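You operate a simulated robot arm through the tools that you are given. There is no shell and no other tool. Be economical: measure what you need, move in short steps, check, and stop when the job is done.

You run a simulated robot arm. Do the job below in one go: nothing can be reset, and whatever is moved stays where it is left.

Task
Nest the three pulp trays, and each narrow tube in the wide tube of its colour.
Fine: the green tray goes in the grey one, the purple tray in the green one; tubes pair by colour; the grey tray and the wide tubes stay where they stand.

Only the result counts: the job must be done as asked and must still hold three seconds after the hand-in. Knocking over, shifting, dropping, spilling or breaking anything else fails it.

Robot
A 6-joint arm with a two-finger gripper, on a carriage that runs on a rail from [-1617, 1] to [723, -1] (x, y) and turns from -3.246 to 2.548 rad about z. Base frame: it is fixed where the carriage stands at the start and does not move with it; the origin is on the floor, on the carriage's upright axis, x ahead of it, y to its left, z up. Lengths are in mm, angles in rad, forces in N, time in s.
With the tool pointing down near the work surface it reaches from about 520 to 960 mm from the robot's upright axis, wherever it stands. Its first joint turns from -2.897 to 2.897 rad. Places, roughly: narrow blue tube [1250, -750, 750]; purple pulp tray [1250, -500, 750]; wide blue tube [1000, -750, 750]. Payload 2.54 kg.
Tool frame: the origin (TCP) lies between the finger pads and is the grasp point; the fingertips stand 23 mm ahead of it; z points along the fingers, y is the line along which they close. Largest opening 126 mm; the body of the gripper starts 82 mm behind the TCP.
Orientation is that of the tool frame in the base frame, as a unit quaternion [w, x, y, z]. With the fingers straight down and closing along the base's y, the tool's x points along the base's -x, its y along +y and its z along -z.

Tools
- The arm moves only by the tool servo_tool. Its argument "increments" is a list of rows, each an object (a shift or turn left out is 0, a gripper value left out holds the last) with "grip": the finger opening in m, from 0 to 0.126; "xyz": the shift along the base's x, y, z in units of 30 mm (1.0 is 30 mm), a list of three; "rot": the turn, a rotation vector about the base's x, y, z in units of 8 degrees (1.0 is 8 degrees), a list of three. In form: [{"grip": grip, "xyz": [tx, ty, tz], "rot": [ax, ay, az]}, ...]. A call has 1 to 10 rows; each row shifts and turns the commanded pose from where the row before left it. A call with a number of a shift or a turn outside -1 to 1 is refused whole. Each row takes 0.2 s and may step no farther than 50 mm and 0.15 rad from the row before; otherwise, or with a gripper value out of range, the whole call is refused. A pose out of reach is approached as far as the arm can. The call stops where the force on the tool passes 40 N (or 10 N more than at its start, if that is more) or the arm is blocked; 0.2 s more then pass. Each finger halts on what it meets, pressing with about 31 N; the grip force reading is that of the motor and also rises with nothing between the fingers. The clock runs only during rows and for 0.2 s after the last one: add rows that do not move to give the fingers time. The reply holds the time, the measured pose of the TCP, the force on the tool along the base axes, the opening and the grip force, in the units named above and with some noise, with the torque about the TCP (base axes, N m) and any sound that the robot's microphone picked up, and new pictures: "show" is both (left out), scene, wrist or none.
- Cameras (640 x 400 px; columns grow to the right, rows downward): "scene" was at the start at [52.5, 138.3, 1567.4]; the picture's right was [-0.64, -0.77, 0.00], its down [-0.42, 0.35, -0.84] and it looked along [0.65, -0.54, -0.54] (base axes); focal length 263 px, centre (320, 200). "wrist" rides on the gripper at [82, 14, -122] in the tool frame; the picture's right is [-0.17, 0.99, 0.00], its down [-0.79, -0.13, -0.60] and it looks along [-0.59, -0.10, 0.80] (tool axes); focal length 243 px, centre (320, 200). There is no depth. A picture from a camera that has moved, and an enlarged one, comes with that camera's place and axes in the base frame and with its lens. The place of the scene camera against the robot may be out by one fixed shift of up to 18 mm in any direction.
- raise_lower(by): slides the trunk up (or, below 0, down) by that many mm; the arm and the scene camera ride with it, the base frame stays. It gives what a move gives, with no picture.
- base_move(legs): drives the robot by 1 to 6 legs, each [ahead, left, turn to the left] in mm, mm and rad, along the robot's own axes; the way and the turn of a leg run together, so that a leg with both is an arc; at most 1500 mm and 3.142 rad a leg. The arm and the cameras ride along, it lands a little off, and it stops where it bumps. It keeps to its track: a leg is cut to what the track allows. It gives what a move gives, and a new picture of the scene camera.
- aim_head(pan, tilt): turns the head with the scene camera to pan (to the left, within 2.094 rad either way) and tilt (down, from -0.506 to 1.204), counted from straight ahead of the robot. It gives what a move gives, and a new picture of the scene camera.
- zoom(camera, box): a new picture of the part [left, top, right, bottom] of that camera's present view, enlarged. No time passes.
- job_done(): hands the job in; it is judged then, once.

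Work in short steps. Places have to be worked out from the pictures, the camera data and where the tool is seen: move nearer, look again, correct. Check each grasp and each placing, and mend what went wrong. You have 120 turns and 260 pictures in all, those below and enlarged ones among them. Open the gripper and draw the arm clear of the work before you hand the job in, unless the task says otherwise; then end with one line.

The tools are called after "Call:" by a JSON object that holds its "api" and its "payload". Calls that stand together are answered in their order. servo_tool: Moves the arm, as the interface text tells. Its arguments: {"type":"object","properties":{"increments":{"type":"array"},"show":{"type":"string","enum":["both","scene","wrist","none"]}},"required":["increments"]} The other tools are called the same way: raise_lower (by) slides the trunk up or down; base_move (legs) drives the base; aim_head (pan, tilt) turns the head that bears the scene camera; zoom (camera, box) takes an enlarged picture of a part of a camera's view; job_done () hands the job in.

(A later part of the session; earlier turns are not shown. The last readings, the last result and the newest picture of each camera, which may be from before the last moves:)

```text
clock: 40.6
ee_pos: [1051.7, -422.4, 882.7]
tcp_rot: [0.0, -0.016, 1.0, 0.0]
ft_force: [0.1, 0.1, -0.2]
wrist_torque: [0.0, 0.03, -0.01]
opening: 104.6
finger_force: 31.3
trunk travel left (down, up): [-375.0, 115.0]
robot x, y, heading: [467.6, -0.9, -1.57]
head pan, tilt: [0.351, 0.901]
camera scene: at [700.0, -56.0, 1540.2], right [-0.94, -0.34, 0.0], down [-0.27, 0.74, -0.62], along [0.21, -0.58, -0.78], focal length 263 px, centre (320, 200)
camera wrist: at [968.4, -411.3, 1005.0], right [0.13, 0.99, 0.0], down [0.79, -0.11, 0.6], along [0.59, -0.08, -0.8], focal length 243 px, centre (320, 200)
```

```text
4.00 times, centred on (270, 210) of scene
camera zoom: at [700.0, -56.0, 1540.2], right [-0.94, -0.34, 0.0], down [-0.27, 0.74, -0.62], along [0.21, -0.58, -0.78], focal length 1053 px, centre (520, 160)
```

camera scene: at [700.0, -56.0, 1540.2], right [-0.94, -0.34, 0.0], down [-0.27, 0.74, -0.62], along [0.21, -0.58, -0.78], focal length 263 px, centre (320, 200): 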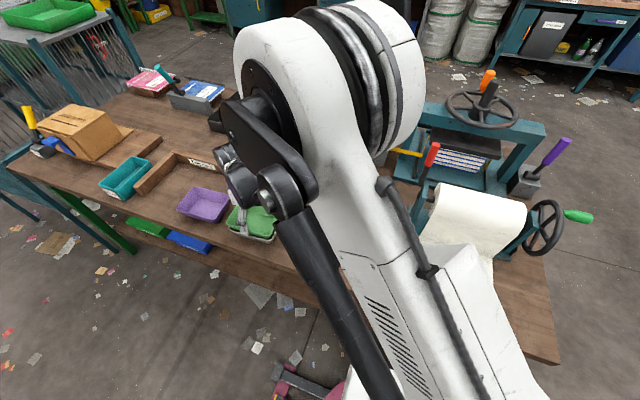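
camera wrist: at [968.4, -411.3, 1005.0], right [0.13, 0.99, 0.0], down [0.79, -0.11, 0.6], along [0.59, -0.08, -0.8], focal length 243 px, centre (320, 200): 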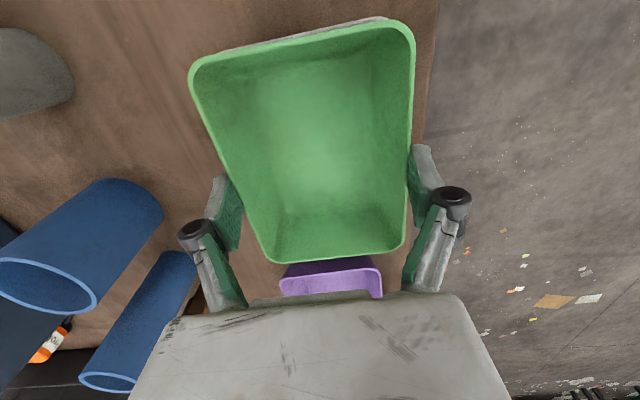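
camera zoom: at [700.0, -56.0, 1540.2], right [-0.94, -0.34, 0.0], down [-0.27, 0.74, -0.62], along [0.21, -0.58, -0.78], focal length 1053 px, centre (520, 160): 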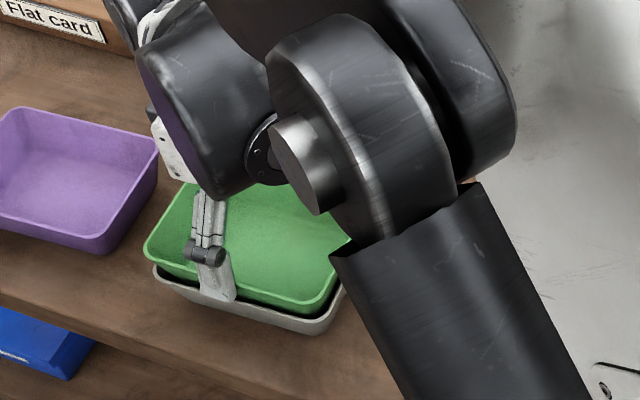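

Green is entering the grey tray without force. I continue down in 5 mm steps.

Call:
{"api": "servo_tool", "payload": {"increments": [{"xyz": [0, 0, -0.15]}, {"xyz": [0, 0, -0.15]}, {"xyz": [0, 0, -0.15]}, {}]}}

Call:
{"api": "zoom", "payload": {"camera": "scene", "box": [210, 190, 300, 246]}}

```text
clock: 41.6
ee_pos: [1051.3, -423.2, 870.5]
tcp_rot: [0.0, -0.016, 1.0, -0.001]
ft_force: [0.2, 0.2, -0.5]
wrist_torque: [0.01, 0.0, 0.0]
opening: 104.9
finger_force: 30.5
trunk travel left (down, up): [-375.0, 115.0]
robot x, y, heading: [471.0, -3.0, -1.567]
head pan, tilt: [0.351, 0.901]
camera scene: at [699.9, -55.9, 1540.2], right [-0.94, -0.34, 0.0], down [-0.27, 0.74, -0.62], along [0.21, -0.58, -0.78], focal length 263 px, centre (320, 200)
camera wrist: at [967.8, -412.0, 992.4], right [0.13, 0.99, 0.0], down [0.79, -0.11, 0.6], along [0.59, -0.08, -0.8], focal length 243 px, centre (320, 200)
```

scene: 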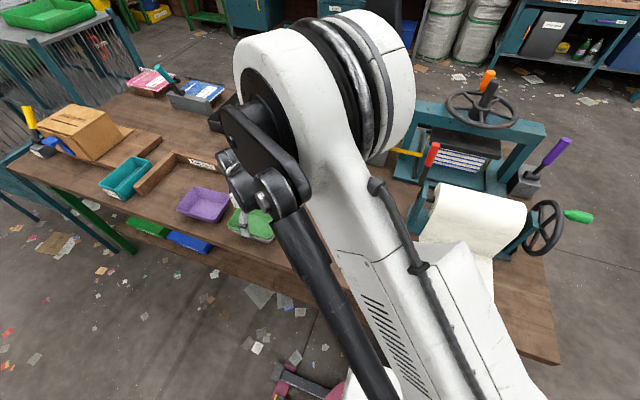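
wrist: 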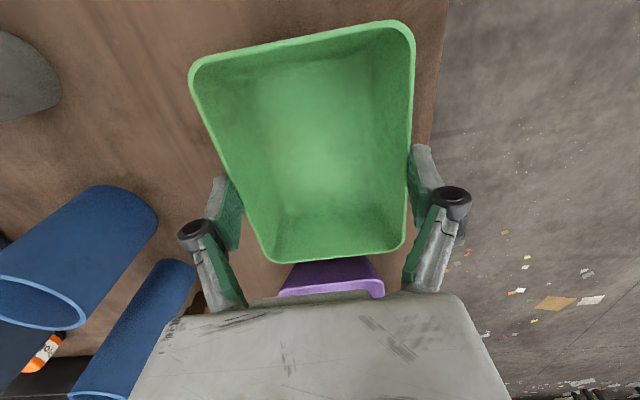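

```text
7.11 times, centred on (255, 218) of scene
camera zoom: at [699.9, -55.9, 1540.2], right [-0.94, -0.34, 0.0], down [-0.27, 0.74, -0.62], along [0.21, -0.58, -0.78], focal length 1872 px, centre (782, 72)
```

zoom: 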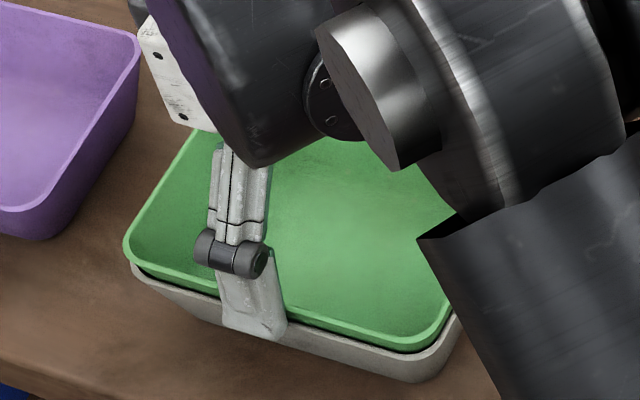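

Nearly seated, the finger passing just outside the grey rim. A few more millimetres.

Call:
{"api": "servo_tool", "payload": {"increments": [{"xyz": [0, 0, -0.1]}, {"xyz": [0, 0, -0.1]}, {"xyz": [0, 0, -0.1]}, {}], "show": "none"}}

Call:
{"api": "zoom", "payload": {"camera": "scene", "box": [210, 190, 300, 246]}}

```text
clock: 42.6
ee_pos: [1050.2, -423.1, 863.8]
tcp_rot: [0.0, -0.015, 1.0, -0.001]
ft_force: [2.8, -5.6, 32.5]
wrist_torque: [-0.22, 0.22, -0.05]
opening: 105.8
finger_force: 30.9
trunk travel left (down, up): [-375.0, 115.0]
robot x, y, heading: [469.8, -0.3, -1.57]
head pan, tilt: [0.351, 0.901]
```

```text
7.11 times, centred on (255, 218) of scene
camera zoom: at [698.1, -54.8, 1540.6], right [-0.94, -0.34, 0.0], down [-0.27, 0.74, -0.62], along [0.21, -0.58, -0.78], focal length 1872 px, centre (782, 72)
```

zoom: 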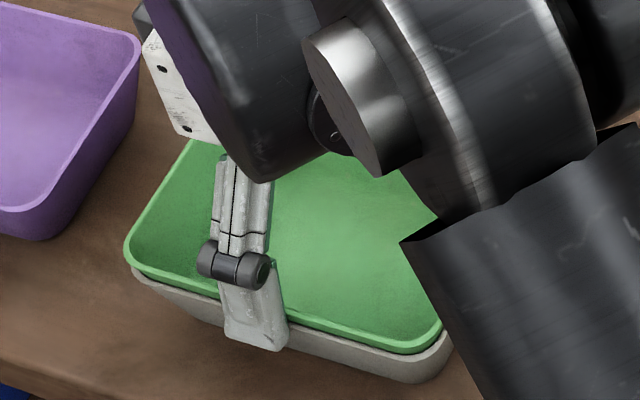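

Contact at 32 N: seated. I relieve 2 mm, open fully and rise, then inspect.

Call:
{"api": "servo_tool", "payload": {"increments": [{"xyz": [0, 0, 0.07]}, {"grip": 0.126}, {}, {}, {"xyz": [0, 0, 0.7]}, {"xyz": [0, 0, 1]}, {"xyz": [0, 0, 1]}, {"xyz": [0, 0, 0.6]}, {}], "show": "wrist"}}

Call:
{"api": "zoom", "payload": {"camera": "scene", "box": [190, 170, 310, 245]}}

```text
clock: 44.6
ee_pos: [1048.9, -424.1, 964.4]
tcp_rot: [0.001, -0.015, 1.0, 0.0]
ft_force: [-0.7, 0.3, -0.3]
wrist_torque: [-0.01, 0.0, 0.01]
opening: 126.0
finger_force: 0.0
trunk travel left (down, up): [-375.0, 115.0]
robot x, y, heading: [466.8, -5.7, -1.568]
head pan, tilt: [0.351, 0.901]
camera wrist: at [966.2, -413.0, 1086.6], right [0.13, 0.99, 0.0], down [0.79, -0.11, 0.6], along [0.59, -0.08, -0.8], focal length 243 px, centre (320, 200)
```

wrist: 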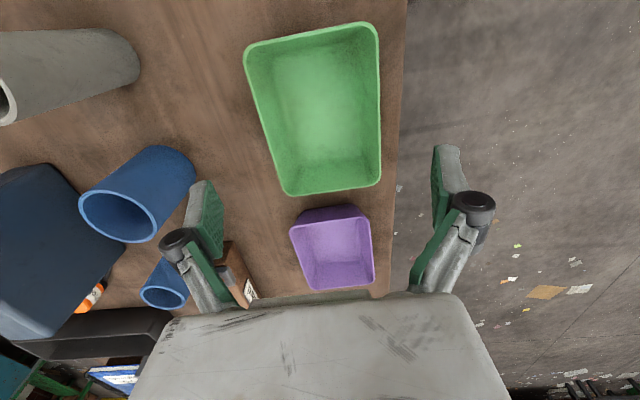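

```text
5.33 times, centred on (250, 208) of scene
camera zoom: at [699.9, -55.8, 1540.1], right [-0.94, -0.34, 0.0], down [-0.27, 0.74, -0.62], along [0.21, -0.58, -0.78], focal length 1404 px, centre (693, 160)
```

zoom: 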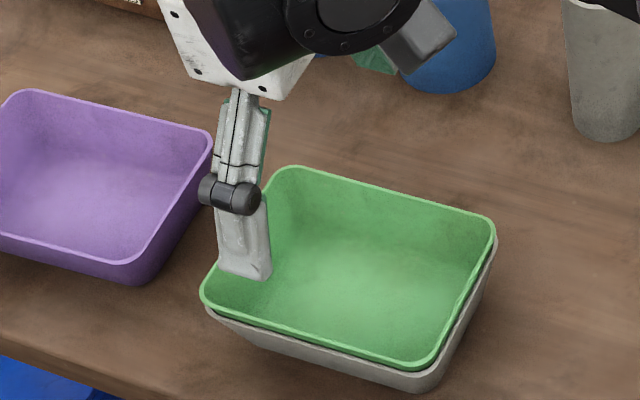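

Green is nested in grey. Now I zoom on purple to measure it.

Call:
{"api": "zoom", "payload": {"camera": "wrist", "box": [240, 10, 400, 110]}}

Call:
{"api": "zoom", "payload": {"camera": "wrist", "box": [250, 190, 410, 290]}}

```text
4.00 times, centred on (320, 60) of wrist
camera zoom: at [966.2, -413.0, 1086.6], right [0.13, 0.99, 0.0], down [0.79, -0.11, 0.6], along [0.59, -0.08, -0.8], focal length 970 px, centre (320, 760)
```

zoom: 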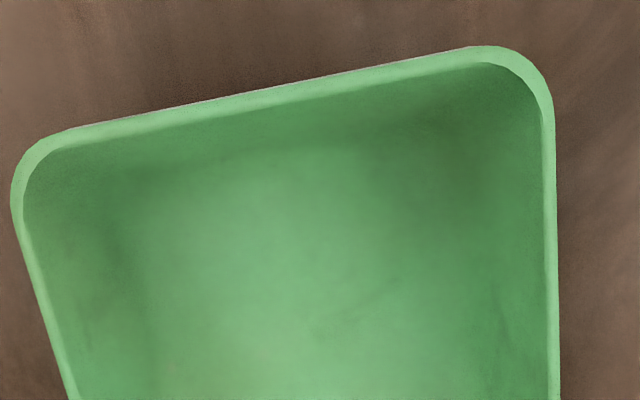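

```text
4.00 times, centred on (330, 240) of wrist
camera zoom: at [966.2, -413.0, 1086.6], right [0.13, 0.99, 0.0], down [0.79, -0.11, 0.6], along [0.59, -0.08, -0.8], focal length 970 px, centre (280, 40)
```

zoom: 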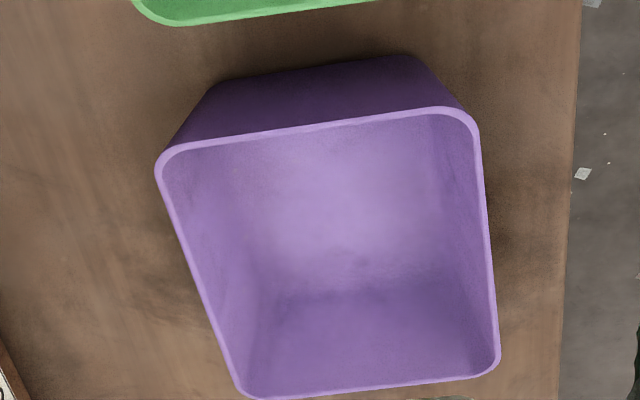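

Purple centre ≈(1256,-429) at ≈+3°. I move above it at z≈905 and look again.

Call:
{"api": "servo_tool", "payload": {"increments": [{"xyz": [1, 0, 0], "rot": [0, 0, 0.15]}, {"xyz": [1, 0, 0]}, {"xyz": [1, 0, 0]}, {"xyz": [1, 0, 0]}, {"xyz": [1, 0, 0]}, {"xyz": [1, -0.16, 0]}, {"xyz": [0.9, 0, -0.4]}, {"xyz": [0, 0, -0.8]}, {"xyz": [0, 0, -0.8]}, {}], "show": "wrist"}}

```text
clock: 46.8
ee_pos: [1256.5, -428.0, 903.8]
tcp_rot: [0.001, -0.027, 1.0, 0.0]
ft_force: [1.2, -0.3, 0.4]
wrist_torque: [-0.02, 0.01, -0.03]
opening: 125.9
finger_force: 0.0
trunk travel left (down, up): [-375.0, 115.0]
robot x, y, heading: [468.2, 1.4, -1.57]
head pan, tilt: [0.351, 0.901]
camera wrist: at [1173.8, -418.8, 1025.0], right [0.11, 0.99, 0.0], down [0.8, -0.09, 0.6], along [0.59, -0.07, -0.8], focal length 243 px, centre (320, 200)
```

wrist: 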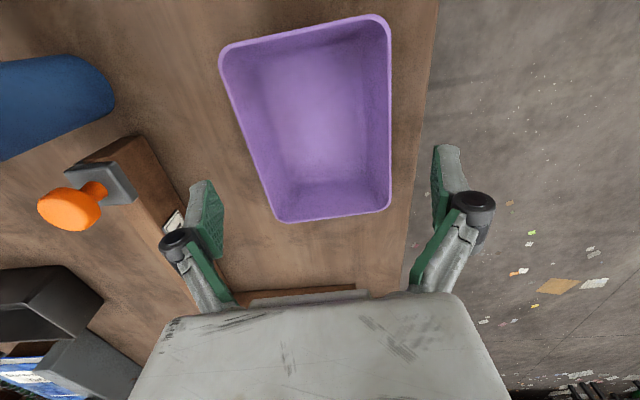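

Purple measured at (1253,-428), +2.8°. I lower onto it and close on the rim.

Call:
{"api": "servo_tool", "payload": {"increments": [{"xyz": [-0.06, -0.05, -0.7]}, {"xyz": [0, 0, -0.6]}, {"xyz": [0, 0, -0.3]}, {}, {"grip": 0.095}, {}, {}, {}], "show": "wrist"}}

```text
clock: 48.6
ee_pos: [1256.0, -428.5, 855.8]
tcp_rot: [0.0, -0.027, 1.0, 0.0]
ft_force: [0.5, 0.9, 0.8]
wrist_torque: [-0.02, 0.02, 0.07]
opening: 104.8
finger_force: 30.9
trunk travel left (down, up): [-375.0, 115.0]
robot x, y, heading: [469.4, 4.5, -1.572]
head pan, tilt: [0.351, 0.901]
camera wrist: at [1172.5, -418.6, 978.2], right [0.11, 0.99, 0.0], down [0.8, -0.09, 0.6], along [0.59, -0.07, -0.8], focal length 243 px, centre (320, 200)
```

wrist: 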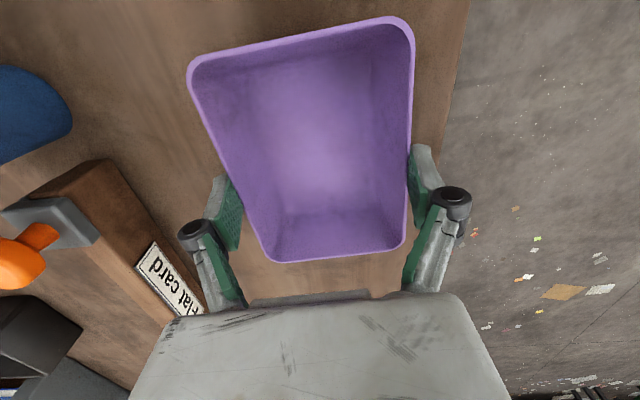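

Gripped as with the green tray. I lift, carry −206 mm in x back over the green tray with the same tool offset, and stop above.

Call:
{"api": "servo_tool", "payload": {"increments": [{"xyz": [0, 0, 0.5]}, {"xyz": [0, 0, 1]}, {"xyz": [0, 0, 1]}, {"xyz": [-0.85, 0.18, 0.7], "rot": [0, 0, -0.15]}, {"xyz": [-1, 0, 0]}, {"xyz": [-1, 0, 0]}, {"xyz": [-1, 0, 0]}, {"xyz": [-1, 0, 0]}, {"xyz": [-1, 0, 0]}, {"xyz": [-1, 0, 0]}], "show": "wrist"}}

Call:
{"api": "zoom", "payload": {"camera": "scene", "box": [190, 160, 310, 245]}}

```text
clock: 50.8
ee_pos: [1050.4, -427.3, 951.6]
tcp_rot: [0.0, -0.015, 1.0, 0.0]
ft_force: [0.4, 0.1, -0.2]
wrist_torque: [0.01, 0.01, 0.05]
opening: 104.6
finger_force: 31.1
trunk travel left (down, up): [-375.0, 115.0]
robot x, y, heading: [471.5, -0.4, -1.566]
head pan, tilt: [0.351, 0.901]
camera wrist: at [966.9, -415.4, 1074.0], right [0.13, 0.99, 0.0], down [0.79, -0.11, 0.6], along [0.59, -0.08, -0.8], focal length 243 px, centre (320, 200)
```

wrist: 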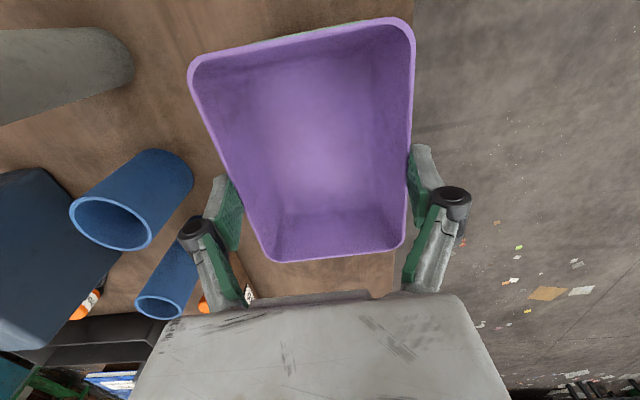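

```text
4.71 times, centred on (250, 202) of scene
camera zoom: at [699.7, -56.0, 1540.2], right [-0.94, -0.34, 0.0], down [-0.27, 0.74, -0.62], along [0.21, -0.58, -0.78], focal length 1239 px, centre (649, 188)
```

zoom: 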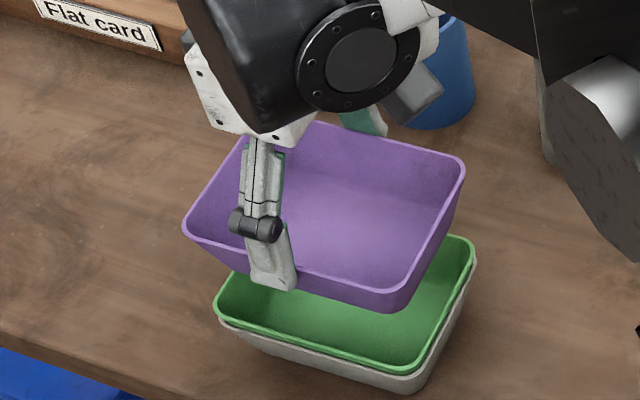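

Readings and image both say y is ≈4 mm low; I correct +4 mm in y and lower in steps.

Call:
{"api": "servo_tool", "payload": {"increments": [{"xyz": [0, 0.14, -0.6]}, {"xyz": [0, 0, -0.6]}, {"xyz": [0, 0, -0.5]}, {"xyz": [0, 0, -0.3]}, {}], "show": "wrist"}}

Call:
{"api": "zoom", "payload": {"camera": "scene", "box": [190, 160, 310, 245]}}

```text
clock: 52.0
ee_pos: [1049.7, -420.0, 891.7]
tcp_rot: [0.0, -0.015, 1.0, 0.0]
ft_force: [-0.1, 0.3, 0.5]
wrist_torque: [0.02, -0.02, 0.02]
opening: 104.2
finger_force: 31.2
trunk travel left (down, up): [-375.0, 115.0]
robot x, y, heading: [470.2, 3.0, -1.577]
head pan, tilt: [0.351, 0.901]
camera wrist: at [967.6, -409.8, 1014.3], right [0.13, 0.99, 0.0], down [0.79, -0.11, 0.6], along [0.59, -0.08, -0.8], focal length 243 px, centre (320, 200)
```

wrist: 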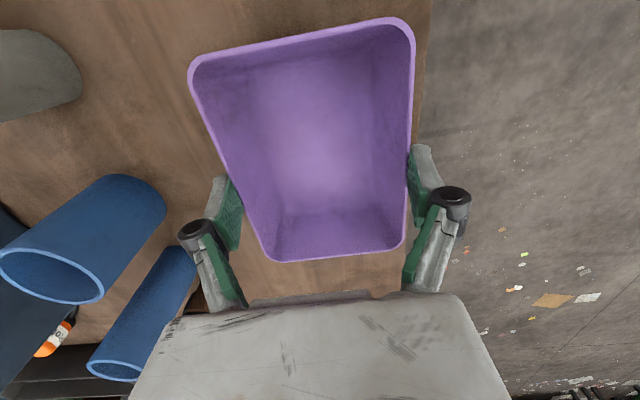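

```text
4.71 times, centred on (250, 202) of scene
camera zoom: at [700.0, -56.0, 1540.2], right [-0.94, -0.34, 0.0], down [-0.27, 0.74, -0.62], along [0.21, -0.58, -0.78], focal length 1239 px, centre (649, 188)
```

zoom: 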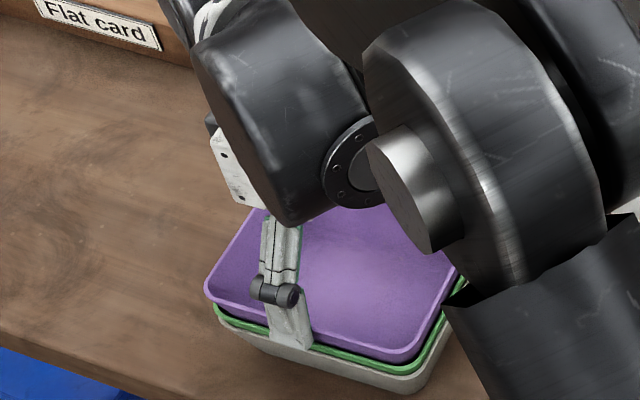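

Aligned well. I go down gently until contact (expected near z≈872).

Call:
{"api": "servo_tool", "payload": {"increments": [{"xyz": [0, -0.06, -0.15]}, {"xyz": [0, 0, -0.15]}, {"xyz": [0, 0, -0.15]}, {"xyz": [0, 0, -0.1]}, {"xyz": [0, 0, -0.1]}, {}], "show": "none"}}

Call:
{"api": "zoom", "payload": {"camera": "scene", "box": [210, 190, 300, 246]}}

```text
clock: 53.4
ee_pos: [1050.2, -419.3, 873.2]
tcp_rot: [0.001, -0.016, 1.0, -0.001]
ft_force: [4.4, -2.4, 32.4]
wrist_torque: [-0.14, 0.03, -0.07]
opening: 106.9
finger_force: 31.4
trunk travel left (down, up): [-375.0, 115.0]
robot x, y, heading: [470.1, -4.4, -1.569]
head pan, tilt: [0.351, 0.901]
```

```text
7.11 times, centred on (255, 218) of scene
camera zoom: at [698.3, -54.7, 1540.6], right [-0.94, -0.34, 0.0], down [-0.27, 0.74, -0.62], along [0.21, -0.58, -0.78], focal length 1872 px, centre (782, 72)
```

zoom: 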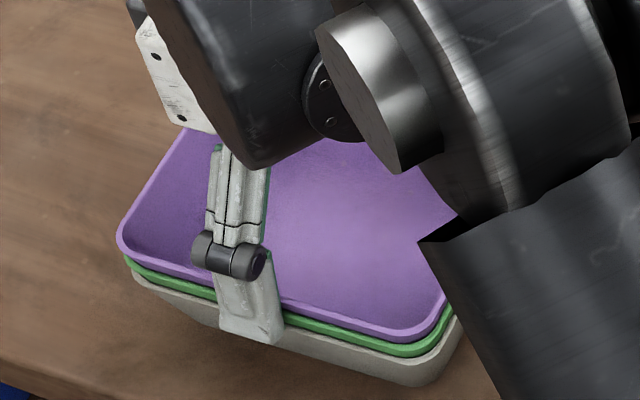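

Seated with the same ~9 mm step. I relieve 2 mm, open, rise and check.

Call:
{"api": "servo_tool", "payload": {"increments": [{"xyz": [0, 0, 0.07]}, {"grip": 0.126}, {}, {}, {"xyz": [0, 0, 0.7]}, {"xyz": [0, 0, 1]}, {"xyz": [0, 0, 1]}, {"xyz": [0, 0, 1]}, {"xyz": [0, 0, 1]}, {}], "show": "both"}}

Call:
{"api": "zoom", "payload": {"camera": "scene", "box": [190, 170, 310, 245]}}

```text
clock: 55.6
ee_pos: [1052.0, -421.4, 1014.7]
tcp_rot: [-0.001, -0.015, 1.0, 0.001]
ft_force: [0.4, -0.3, -0.1]
wrist_torque: [0.05, -0.02, 0.01]
opening: 125.9
finger_force: 0.0
trunk travel left (down, up): [-375.0, 115.0]
robot x, y, heading: [467.4, -4.4, -1.575]
head pan, tilt: [0.351, 0.901]
camera scene: at [699.7, -55.7, 1540.2], right [-0.94, -0.34, 0.0], down [-0.27, 0.74, -0.62], along [0.21, -0.58, -0.78], focal length 263 px, centre (320, 200)
camera wrist: at [968.5, -410.8, 1136.9], right [0.13, 0.99, 0.0], down [0.79, -0.11, 0.6], along [0.59, -0.08, -0.8], focal length 243 px, centre (320, 200)
```

scene: 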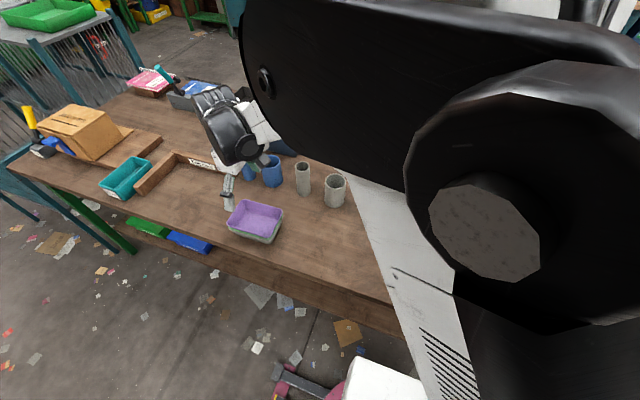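
wrist: 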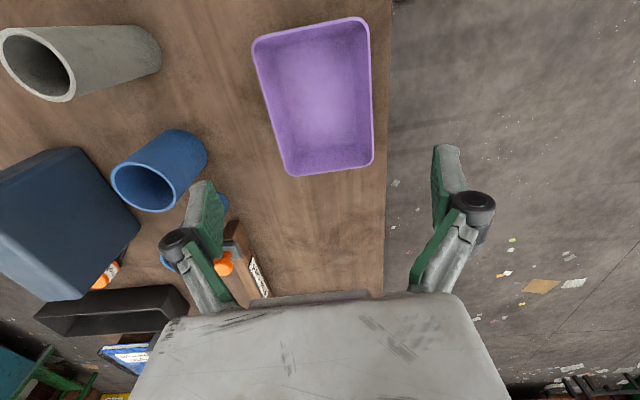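

```text
5.33 times, centred on (250, 208) of scene
camera zoom: at [699.7, -55.7, 1540.2], right [-0.94, -0.34, 0.0], down [-0.27, 0.74, -0.62], along [0.21, -0.58, -0.78], focal length 1404 px, centre (693, 160)
```

zoom: 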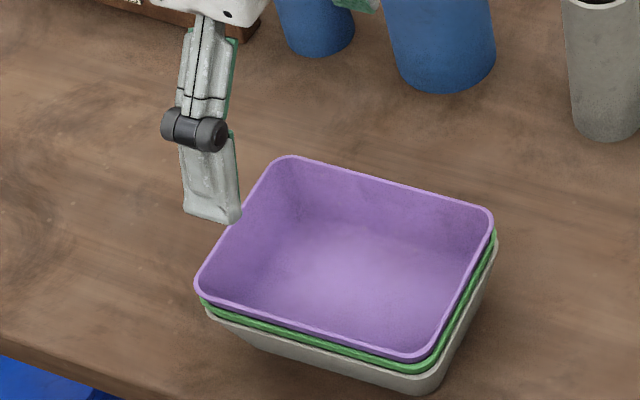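

All three trays are nested. Now the tubes: I shift the carriage +150 mm for reach and bring the tool toward the narrow grey tube (≈(967,-618)) at safe height.

Call:
{"api": "base_move", "payload": {"legs": [[0, 150, 0]]}}

Call:
{"api": "servo_tool", "payload": {"increments": [{"xyz": [-1, -0.8, 0.7]}, {"xyz": [-1, -0.8, 0.7]}, {"xyz": [-1, -0.8, 0.6]}, {"xyz": [-1, -0.8, 0]}, {"xyz": [-1, -0.8, 0]}, {"xyz": [-1, -0.8, 0]}, {"xyz": [-1, -0.8, 0]}, {"xyz": [-0.8, -0.8, 0]}, {}], "show": "both"}}

```text
clock: 56.9
ee_pos: [1203.4, -420.0, 1014.7]
tcp_rot: [0.001, -0.018, 1.0, 0.001]
ft_force: [0.1, 0.1, 0.4]
wrist_torque: [-0.01, 0.0, 0.03]
opening: 125.7
finger_force: 0.0
trunk travel left (down, up): [-375.0, 115.0]
robot x, y, heading: [618.9, -1.2, -1.572]
head pan, tilt: [0.351, 0.901]
camera scene: at [850.6, -55.3, 1540.1], right [-0.94, -0.35, 0.0], down [-0.27, 0.74, -0.62], along [0.22, -0.58, -0.78], focal length 263 px, centre (320, 200)
```

scene: 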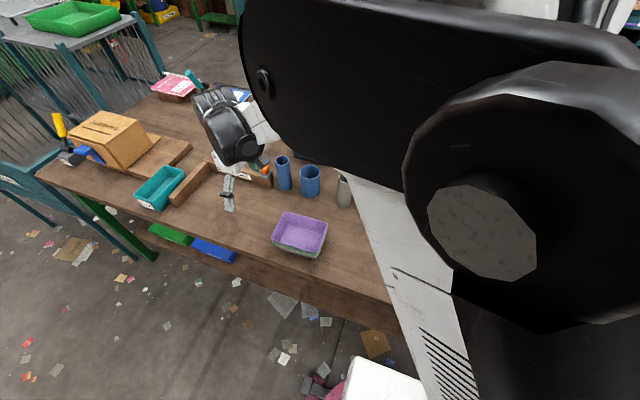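

```text
clock: 58.9
ee_pos: [970.3, -613.9, 1077.1]
tcp_rot: [0.0, -0.017, 1.0, 0.0]
ft_force: [-0.3, 0.6, -0.7]
wrist_torque: [-0.01, 0.01, 0.0]
opening: 126.1
finger_force: 0.0
trunk travel left (down, up): [-375.0, 115.0]
robot x, y, heading: [621.5, -1.0, -1.568]
head pan, tilt: [0.351, 0.901]
camera scene: at [850.2, -55.8, 1540.2], right [-0.94, -0.35, 0.0], down [-0.27, 0.74, -0.62], along [0.22, -0.58, -0.78], focal length 263 px, centre (320, 200)
camera wrist: at [886.7, -603.5, 1199.2], right [0.13, 0.99, 0.0], down [0.79, -0.1, 0.6], along [0.59, -0.08, -0.8], focal length 243 px, centre (320, 200)
```

scene: 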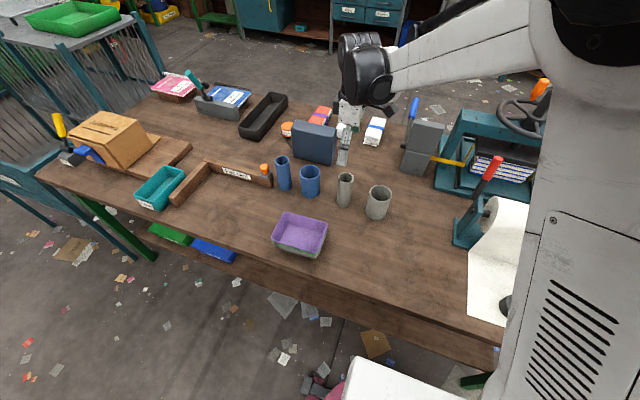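
wrist: 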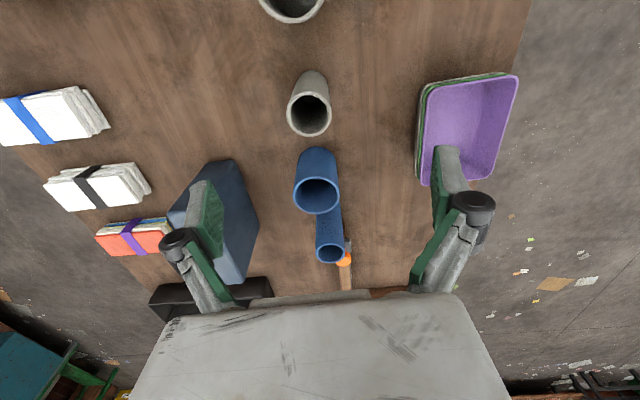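

All four tubes line up in the wrist view. I zoom for precise measurement.

Call:
{"api": "zoom", "payload": {"camera": "wrist", "box": [240, 0, 400, 100]}}

Call:
{"api": "zoom", "payload": {"camera": "wrist", "box": [240, 60, 400, 160]}}

Call:
{"api": "zoom", "payload": {"camera": "wrist", "box": [240, 170, 400, 270]}}

```text
4.00 times, centred on (320, 50) of wrist
camera zoom: at [886.7, -603.5, 1199.2], right [0.13, 0.99, 0.0], down [0.79, -0.1, 0.6], along [0.59, -0.08, -0.8], focal length 970 px, centre (320, 800)
```

zoom: 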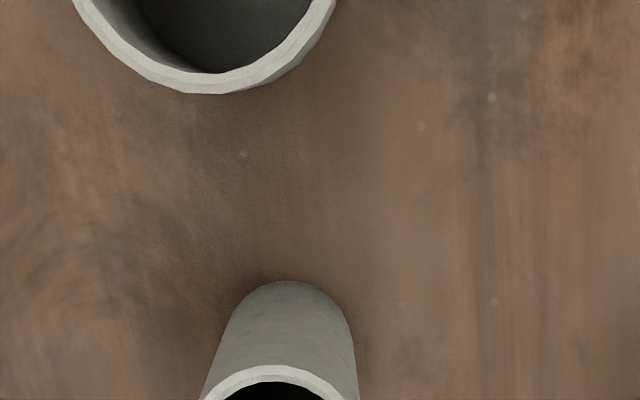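

```text
4.00 times, centred on (320, 110) of wrist
camera zoom: at [886.7, -603.5, 1199.2], right [0.13, 0.99, 0.0], down [0.79, -0.1, 0.6], along [0.59, -0.08, -0.8], focal length 970 px, centre (320, 560)
```

zoom: 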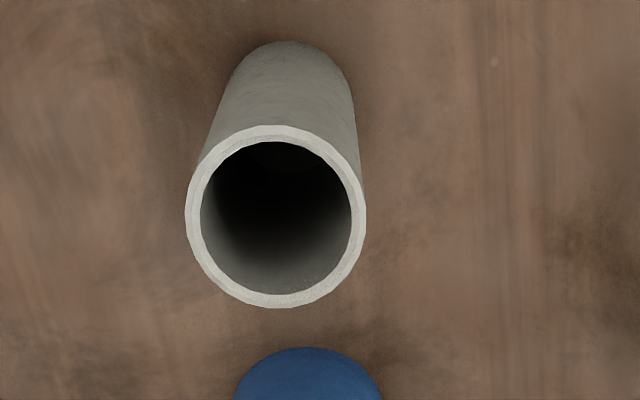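

```text
4.00 times, centred on (320, 220) of wrist
camera zoom: at [886.7, -603.5, 1199.2], right [0.13, 0.99, 0.0], down [0.79, -0.1, 0.6], along [0.59, -0.08, -0.8], focal length 970 px, centre (320, 120)
```

zoom: 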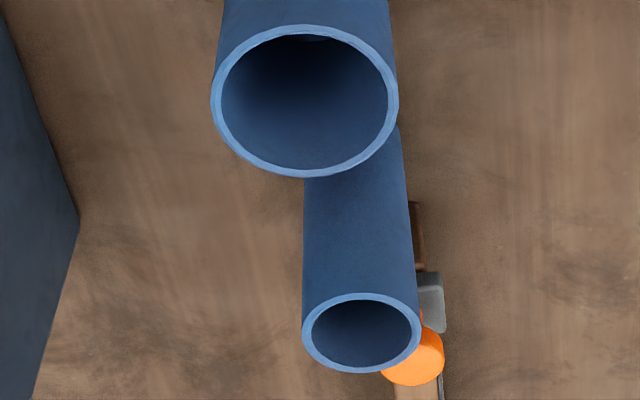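

Tubes solved by two views: narrow grey (967.6,-626.3) top z≈931, OD 50; wide grey (850,-626.6) top ≈900, OD 72, ID ≈63; wide blue (1098.6,-638) top ≈900; narrow blue (1196,-628). I align over narrow grey with 80 mm opening and go to z≈965 to verify.

Call:
{"api": "servo_tool", "payload": {"increments": [{"grip": 0.085, "xyz": [-0.09, -0.41, -0.8]}, {"xyz": [0, 0, -1]}, {"xyz": [0, 0, -1]}, {"xyz": [0, 0, -0.93]}, {}, {}], "show": "wrist"}}

Call:
{"api": "zoom", "payload": {"camera": "scene", "box": [280, 110, 420, 230]}}

```text
clock: 60.3
ee_pos: [968.9, -625.5, 963.7]
tcp_rot: [0.0, -0.018, 1.0, 0.0]
ft_force: [0.4, 0.3, -1.0]
wrist_torque: [-0.05, 0.02, 0.0]
opening: 84.9
finger_force: 0.1
trunk travel left (down, up): [-375.0, 115.0]
robot x, y, heading: [619.8, 0.4, -1.569]
head pan, tilt: [0.351, 0.901]
camera wrist: at [886.5, -614.9, 1085.6], right [0.13, 0.99, 0.0], down [0.79, -0.1, 0.6], along [0.59, -0.08, -0.8], focal length 243 px, centre (320, 200)
```

wrist: 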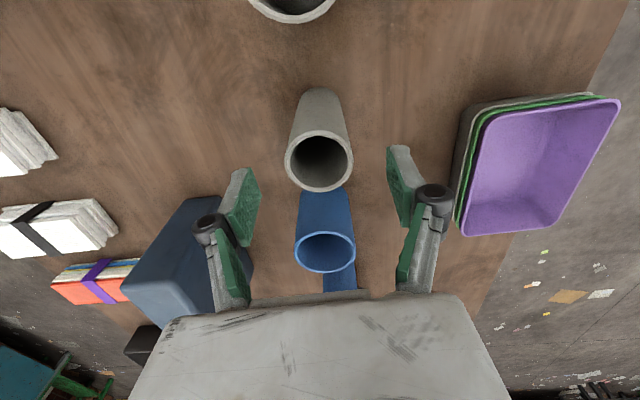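

```text
3.33 times, centred on (350, 170) of scene
camera zoom: at [850.2, -55.0, 1540.2], right [-0.94, -0.35, 0.0], down [-0.27, 0.73, -0.62], along [0.22, -0.58, -0.78], focal length 878 px, centre (220, 300)
```

zoom: 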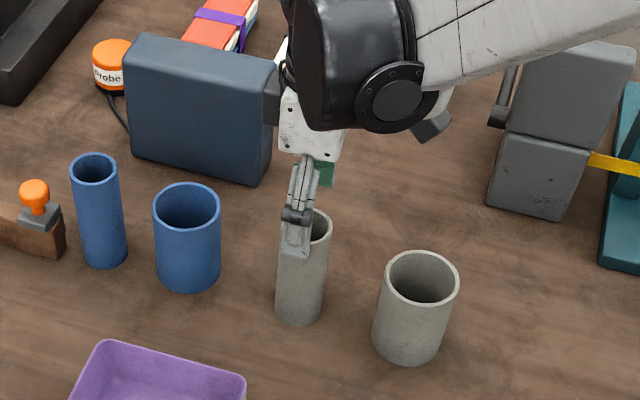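

Tube centre re-measured (966.5,-626.2). I lower to z≈934 and close.

Call:
{"api": "servo_tool", "payload": {"increments": [{"xyz": [-0.07, -0.03, -0.5]}, {"xyz": [0, 0, -0.5]}, {}, {"grip": 0.04}, {}, {}, {}], "show": "wrist"}}

Call:
{"api": "zoom", "payload": {"camera": "scene", "box": [280, 110, 420, 230]}}

```text
clock: 61.9
ee_pos: [965.9, -626.9, 933.3]
tcp_rot: [0.0, -0.017, 1.0, 0.0]
ft_force: [-0.2, 0.3, 0.1]
wrist_torque: [0.01, 0.02, 0.03]
opening: 47.3
finger_force: 31.1
trunk travel left (down, up): [-375.0, 115.0]
robot x, y, heading: [621.0, -0.2, -1.567]
head pan, tilt: [0.351, 0.901]
camera wrist: at [883.3, -615.8, 1055.0], right [0.13, 0.99, 0.0], down [0.8, -0.1, 0.6], along [0.59, -0.08, -0.8], focal length 243 px, centre (320, 200)
```

wrist: 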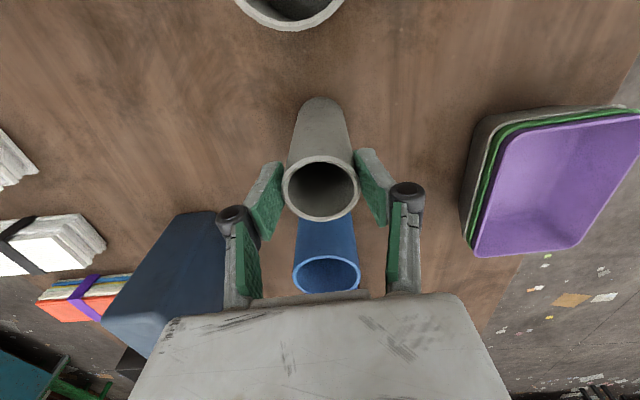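

```text
3.33 times, centred on (350, 170) of scene
camera zoom: at [850.3, -55.3, 1540.2], right [-0.94, -0.35, 0.0], down [-0.27, 0.74, -0.62], along [0.22, -0.58, -0.78], focal length 878 px, centre (220, 300)
```

zoom: 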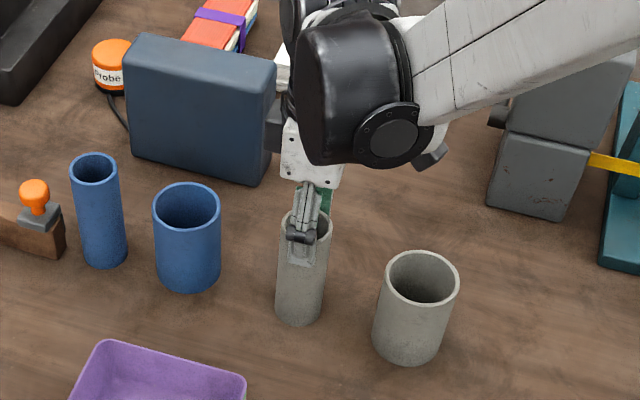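

Gripped (47 mm, 31 N). I lift 190 mm and carry it −116 mm in x over the wide grey tube, then look.

Call:
{"api": "servo_tool", "payload": {"increments": [{"xyz": [0, 0, 0.5]}, {"xyz": [0, 0, 1]}, {"xyz": [0, 0, 1]}, {"xyz": [0, 0, 1]}, {"xyz": [0, 0, 1]}, {"xyz": [0, 0, 1]}, {"xyz": [-0.9, 0, 0.8]}, {"xyz": [-1, 0, 0]}, {"xyz": [-1, 0, 0]}, {"xyz": [-0.97, 0, 0]}], "show": "both"}}

Call:
{"api": "zoom", "payload": {"camera": "scene", "box": [300, 60, 440, 230]}}

```text
clock: 64.1
ee_pos: [848.9, -625.5, 1121.7]
tcp_rot: [0.0, -0.017, 1.0, 0.0]
ft_force: [0.0, 0.0, -1.1]
wrist_torque: [-0.01, 0.02, 0.0]
opening: 47.3
finger_force: 30.4
trunk travel left (down, up): [-375.0, 115.0]
robot x, y, heading: [616.2, -1.9, -1.567]
head pan, tilt: [0.351, 0.901]
camera scene: at [850.2, -55.3, 1540.2], right [-0.94, -0.35, 0.0], down [-0.27, 0.73, -0.62], along [0.22, -0.58, -0.78], focal length 263 px, centre (320, 200)
camera wrist: at [765.3, -614.0, 1244.2], right [0.13, 0.99, 0.0], down [0.8, -0.1, 0.6], along [0.59, -0.08, -0.8], focal length 243 px, centre (320, 200)
```

scene: 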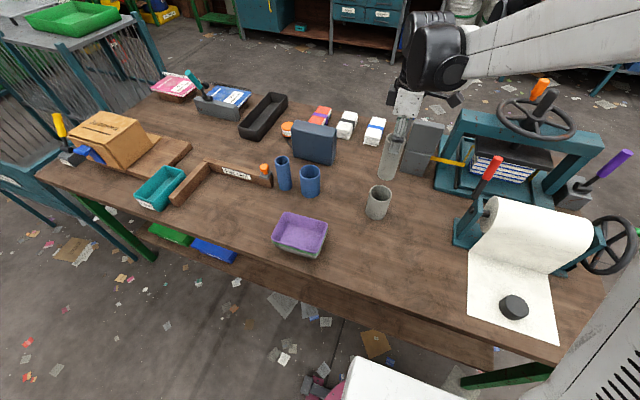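
wrist: 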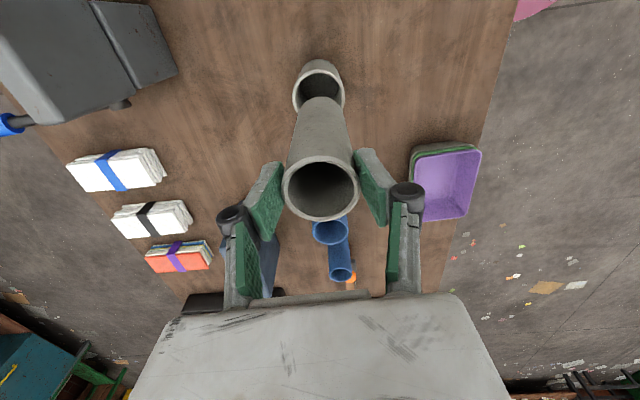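

```text
2.35 times, centred on (370, 145) of scene
camera zoom: at [850.2, -55.3, 1540.2], right [-0.94, -0.35, 0.0], down [-0.27, 0.73, -0.62], along [0.22, -0.58, -0.78], focal length 619 px, centre (202, 329)
```

zoom: 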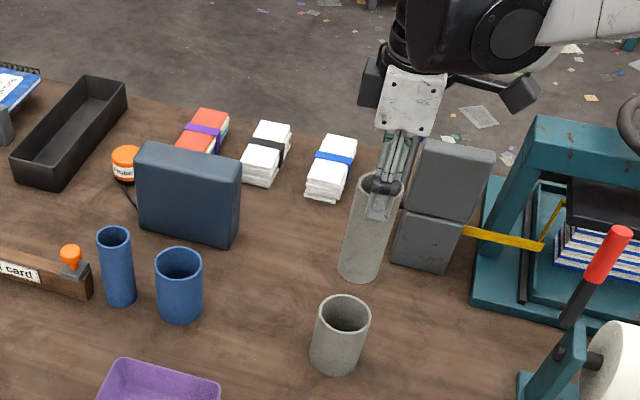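

Call:
{"api": "zoom", "payload": {"camera": "wrist", "box": [240, 40, 400, 140]}}

Call:
{"api": "zoom", "payload": {"camera": "wrist", "box": [240, 130, 400, 230]}}

```text
4.00 times, centred on (320, 90) of wrist
camera zoom: at [765.3, -614.0, 1244.2], right [0.13, 0.99, 0.0], down [0.8, -0.1, 0.6], along [0.59, -0.08, -0.8], focal length 970 px, centre (320, 640)
```

zoom: 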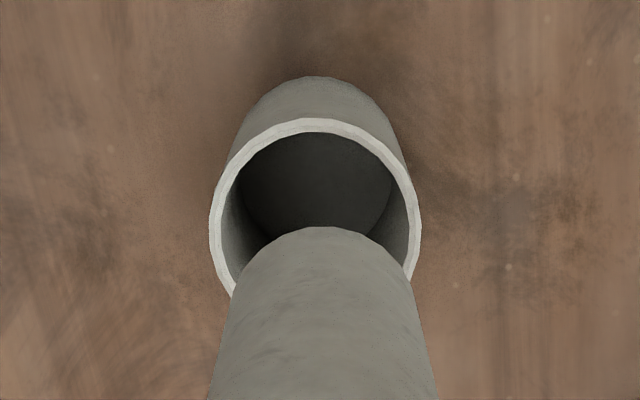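

```text
4.00 times, centred on (320, 180) of wrist
camera zoom: at [765.3, -614.0, 1244.2], right [0.13, 0.99, 0.0], down [0.8, -0.1, 0.6], along [0.59, -0.08, -0.8], focal length 970 px, centre (320, 280)
```

zoom: 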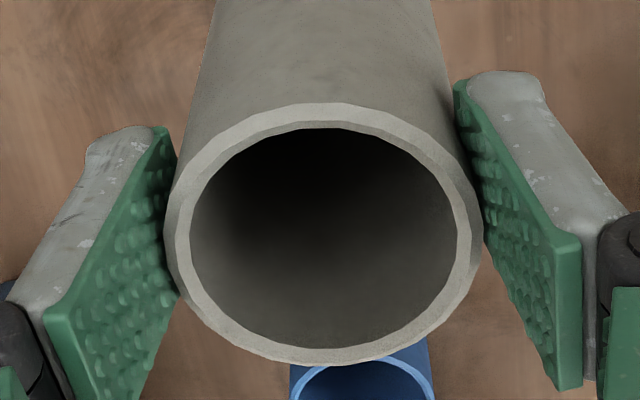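

Wide grey centre ≈(850,-626.4); the held tube is upright at ≈(848.7,-624.5). I correct (+1.3,−2) and lower until the bottom is just above the rim.

Call:
{"api": "servo_tool", "payload": {"increments": [{"xyz": [0.04, -0.06, -1]}, {"xyz": [0, 0, -1]}, {"xyz": [0, 0, -0.8]}, {}], "show": "wrist"}}

Call:
{"api": "zoom", "payload": {"camera": "wrist", "box": [240, 20, 400, 120]}}

Call:
{"api": "zoom", "payload": {"camera": "scene", "box": [330, 110, 430, 230]}}

```text
clock: 65.1
ee_pos: [849.3, -627.5, 1037.6]
tcp_rot: [0.0, -0.018, 1.0, 0.0]
ft_force: [-0.7, -0.6, -0.1]
wrist_torque: [0.05, 0.01, 0.02]
opening: 47.5
finger_force: 31.1
trunk travel left (down, up): [-375.0, 115.0]
robot x, y, heading: [618.9, -1.9, -1.564]
head pan, tilt: [0.351, 0.901]
camera wrist: at [765.6, -616.7, 1160.1], right [0.13, 0.99, 0.0], down [0.8, -0.1, 0.6], along [0.59, -0.08, -0.8], focal length 243 px, centre (320, 200)
```

wrist: 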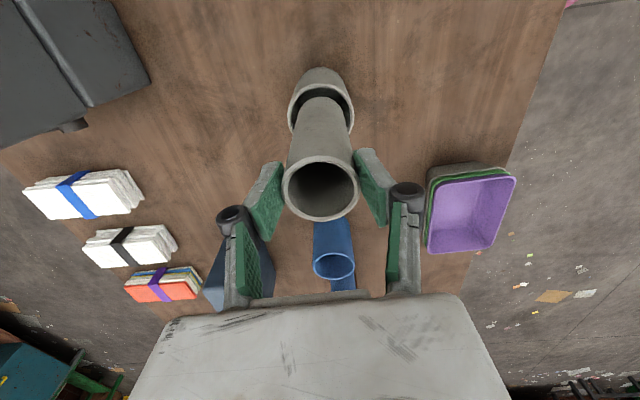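

```text
4.00 times, centred on (320, 70) of wrist
camera zoom: at [765.6, -616.7, 1160.1], right [0.13, 0.99, 0.0], down [0.8, -0.1, 0.6], along [0.59, -0.08, -0.8], focal length 970 px, centre (320, 720)
```

zoom: 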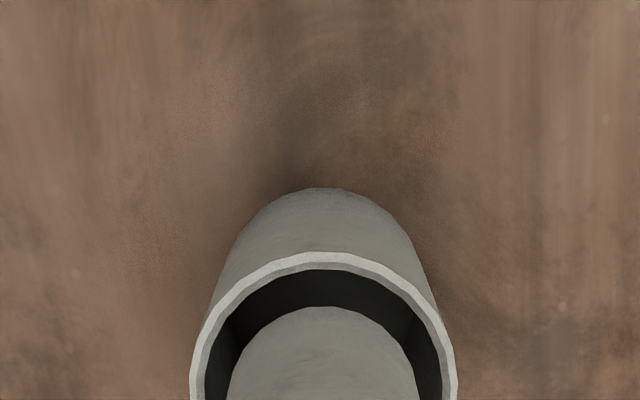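

```text
3.33 times, centred on (380, 170) of scene
camera zoom: at [850.3, -55.6, 1540.2], right [-0.94, -0.35, 0.0], down [-0.27, 0.74, -0.62], along [0.22, -0.58, -0.78], focal length 878 px, centre (120, 300)
```

zoom: 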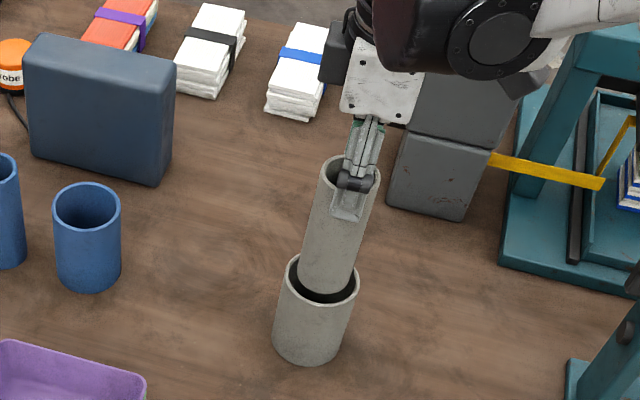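

Entering neatly, centred in y; x could go +2 mm. I lower in steps, watching force.

Call:
{"api": "servo_tool", "payload": {"increments": [{"xyz": [0.07, 0, -0.4]}, {"xyz": [0, 0, -0.6]}, {"xyz": [0, 0, -0.8]}, {"xyz": [0, 0, -0.8]}, {}], "show": "wrist"}}

Call:
{"api": "zoom", "payload": {"camera": "scene", "box": [330, 110, 430, 230]}}

```text
clock: 66.3
ee_pos: [853.9, -625.7, 958.1]
tcp_rot: [0.0, -0.018, 1.0, 0.001]
ft_force: [0.1, -0.1, 0.0]
wrist_torque: [0.04, 0.0, 0.0]
opening: 47.0
finger_force: 31.0
trunk travel left (down, up): [-375.0, 115.0]
robot x, y, heading: [615.6, -0.0, -1.561]
head pan, tilt: [0.351, 0.901]
camera wrist: at [769.7, -615.2, 1080.1], right [0.13, 0.99, 0.0], down [0.8, -0.1, 0.6], along [0.59, -0.08, -0.8], focal length 243 px, centre (320, 200)
```

wrist: 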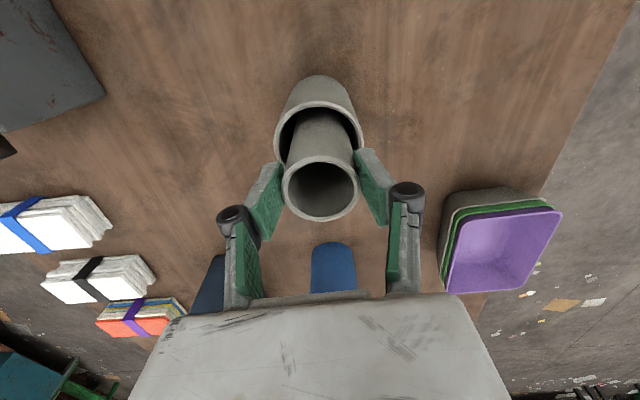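

```text
3.33 times, centred on (380, 170) of scene
camera zoom: at [850.4, -55.7, 1540.2], right [-0.94, -0.35, 0.0], down [-0.27, 0.74, -0.62], along [0.22, -0.58, -0.78], focal length 878 px, centre (120, 300)
```

zoom: 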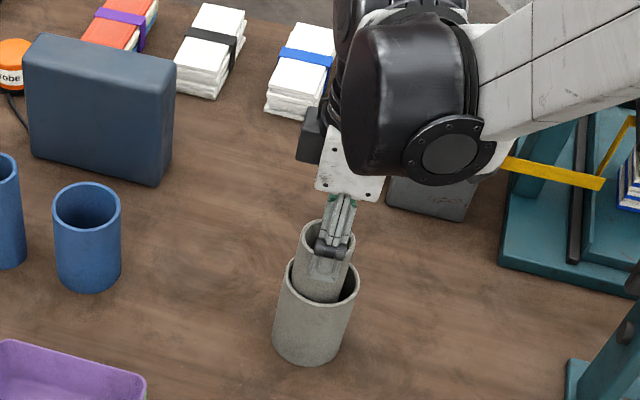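

Call:
{"api": "servo_tool", "payload": {"increments": [{"xyz": [-0.06, 0, -0.35]}, {"xyz": [0, 0, -0.3]}, {"xyz": [0, 0, -0.1]}, {"xyz": [0, 0, -0.05]}, {}], "show": "wrist"}}

Call:
{"api": "zoom", "payload": {"camera": "scene", "box": [330, 110, 430, 230]}}

```text
clock: 67.5
ee_pos: [849.2, -626.6, 935.5]
tcp_rot: [0.0, -0.018, 1.0, -0.001]
ft_force: [1.5, -0.7, 17.1]
wrist_torque: [-0.03, -0.25, 0.01]
opening: 47.0
finger_force: 30.9
trunk travel left (down, up): [-375.0, 115.0]
robot x, y, heading: [619.6, -2.5, -1.568]
head pan, tilt: [0.351, 0.901]
camera wrist: at [766.7, -615.9, 1058.2], right [0.13, 0.99, 0.0], down [0.79, -0.1, 0.6], along [0.59, -0.08, -0.8], focal length 243 px, centre (320, 200)
```

wrist: 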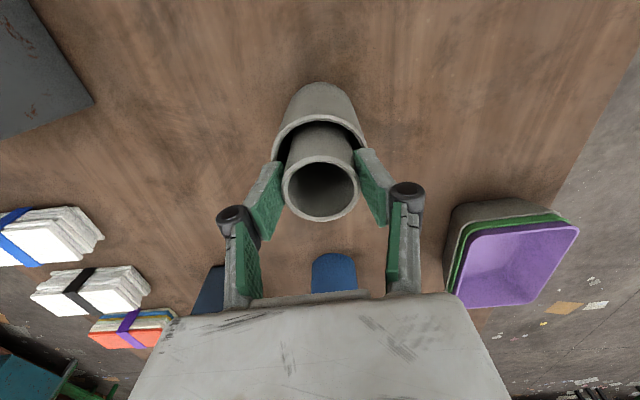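

```text
3.33 times, centred on (380, 170) of scene
camera zoom: at [850.0, -54.2, 1540.4], right [-0.94, -0.35, 0.0], down [-0.27, 0.73, -0.62], along [0.22, -0.58, -0.78], focal length 878 px, centre (120, 300)
```

zoom: 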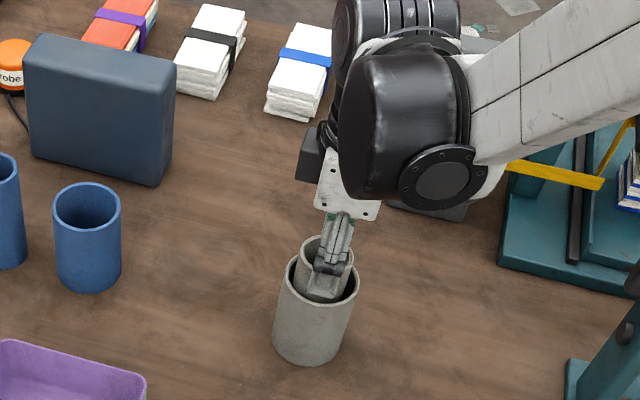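

Standing on the bottom (17 N at z 935.5). I relieve, open to 80 mm and rise straight up.

Call:
{"api": "servo_tool", "payload": {"increments": [{"xyz": [0, 0, 0.04]}, {"grip": 0.08}, {}, {}, {"xyz": [0, 0, 0.6]}, {"xyz": [0, 0, 1]}, {"xyz": [0, 0, 1]}, {"xyz": [0, 0, 1]}, {"xyz": [0, 0, 1]}, {}], "show": "wrist"}}

Call:
{"api": "zoom", "payload": {"camera": "scene", "box": [260, 110, 430, 250]}}

```text
clock: 69.7
ee_pos: [851.9, -629.6, 1073.1]
tcp_rot: [0.0, -0.018, 1.0, 0.0]
ft_force: [-0.3, 0.2, 0.3]
wrist_torque: [-0.02, -0.02, 0.03]
opening: 80.2
finger_force: 0.0
trunk travel left (down, up): [-375.0, 115.0]
robot x, y, heading: [621.2, -2.1, -1.567]
head pan, tilt: [0.351, 0.901]
camera wrist: at [768.6, -618.3, 1195.2], right [0.13, 0.99, 0.0], down [0.79, -0.1, 0.6], along [0.59, -0.08, -0.8], focal length 243 px, centre (320, 200)
```

wrist: 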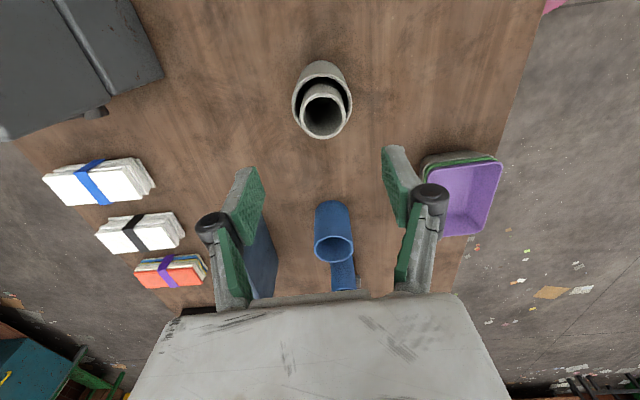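

```text
2.86 times, centred on (345, 180) of scene
camera zoom: at [850.3, -55.0, 1540.2], right [-0.94, -0.35, 0.0], down [-0.27, 0.73, -0.62], along [0.22, -0.58, -0.78], focal length 752 px, centre (249, 257)
```

zoom: 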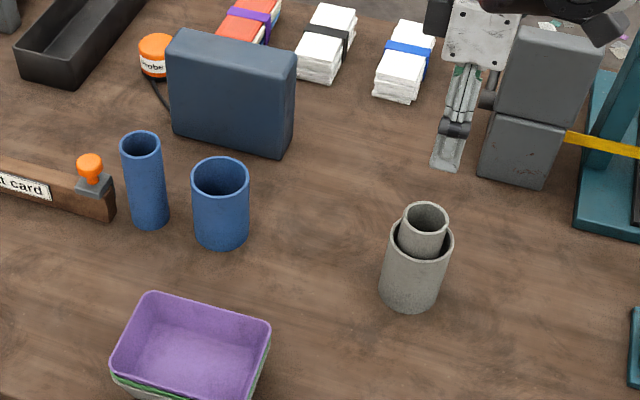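

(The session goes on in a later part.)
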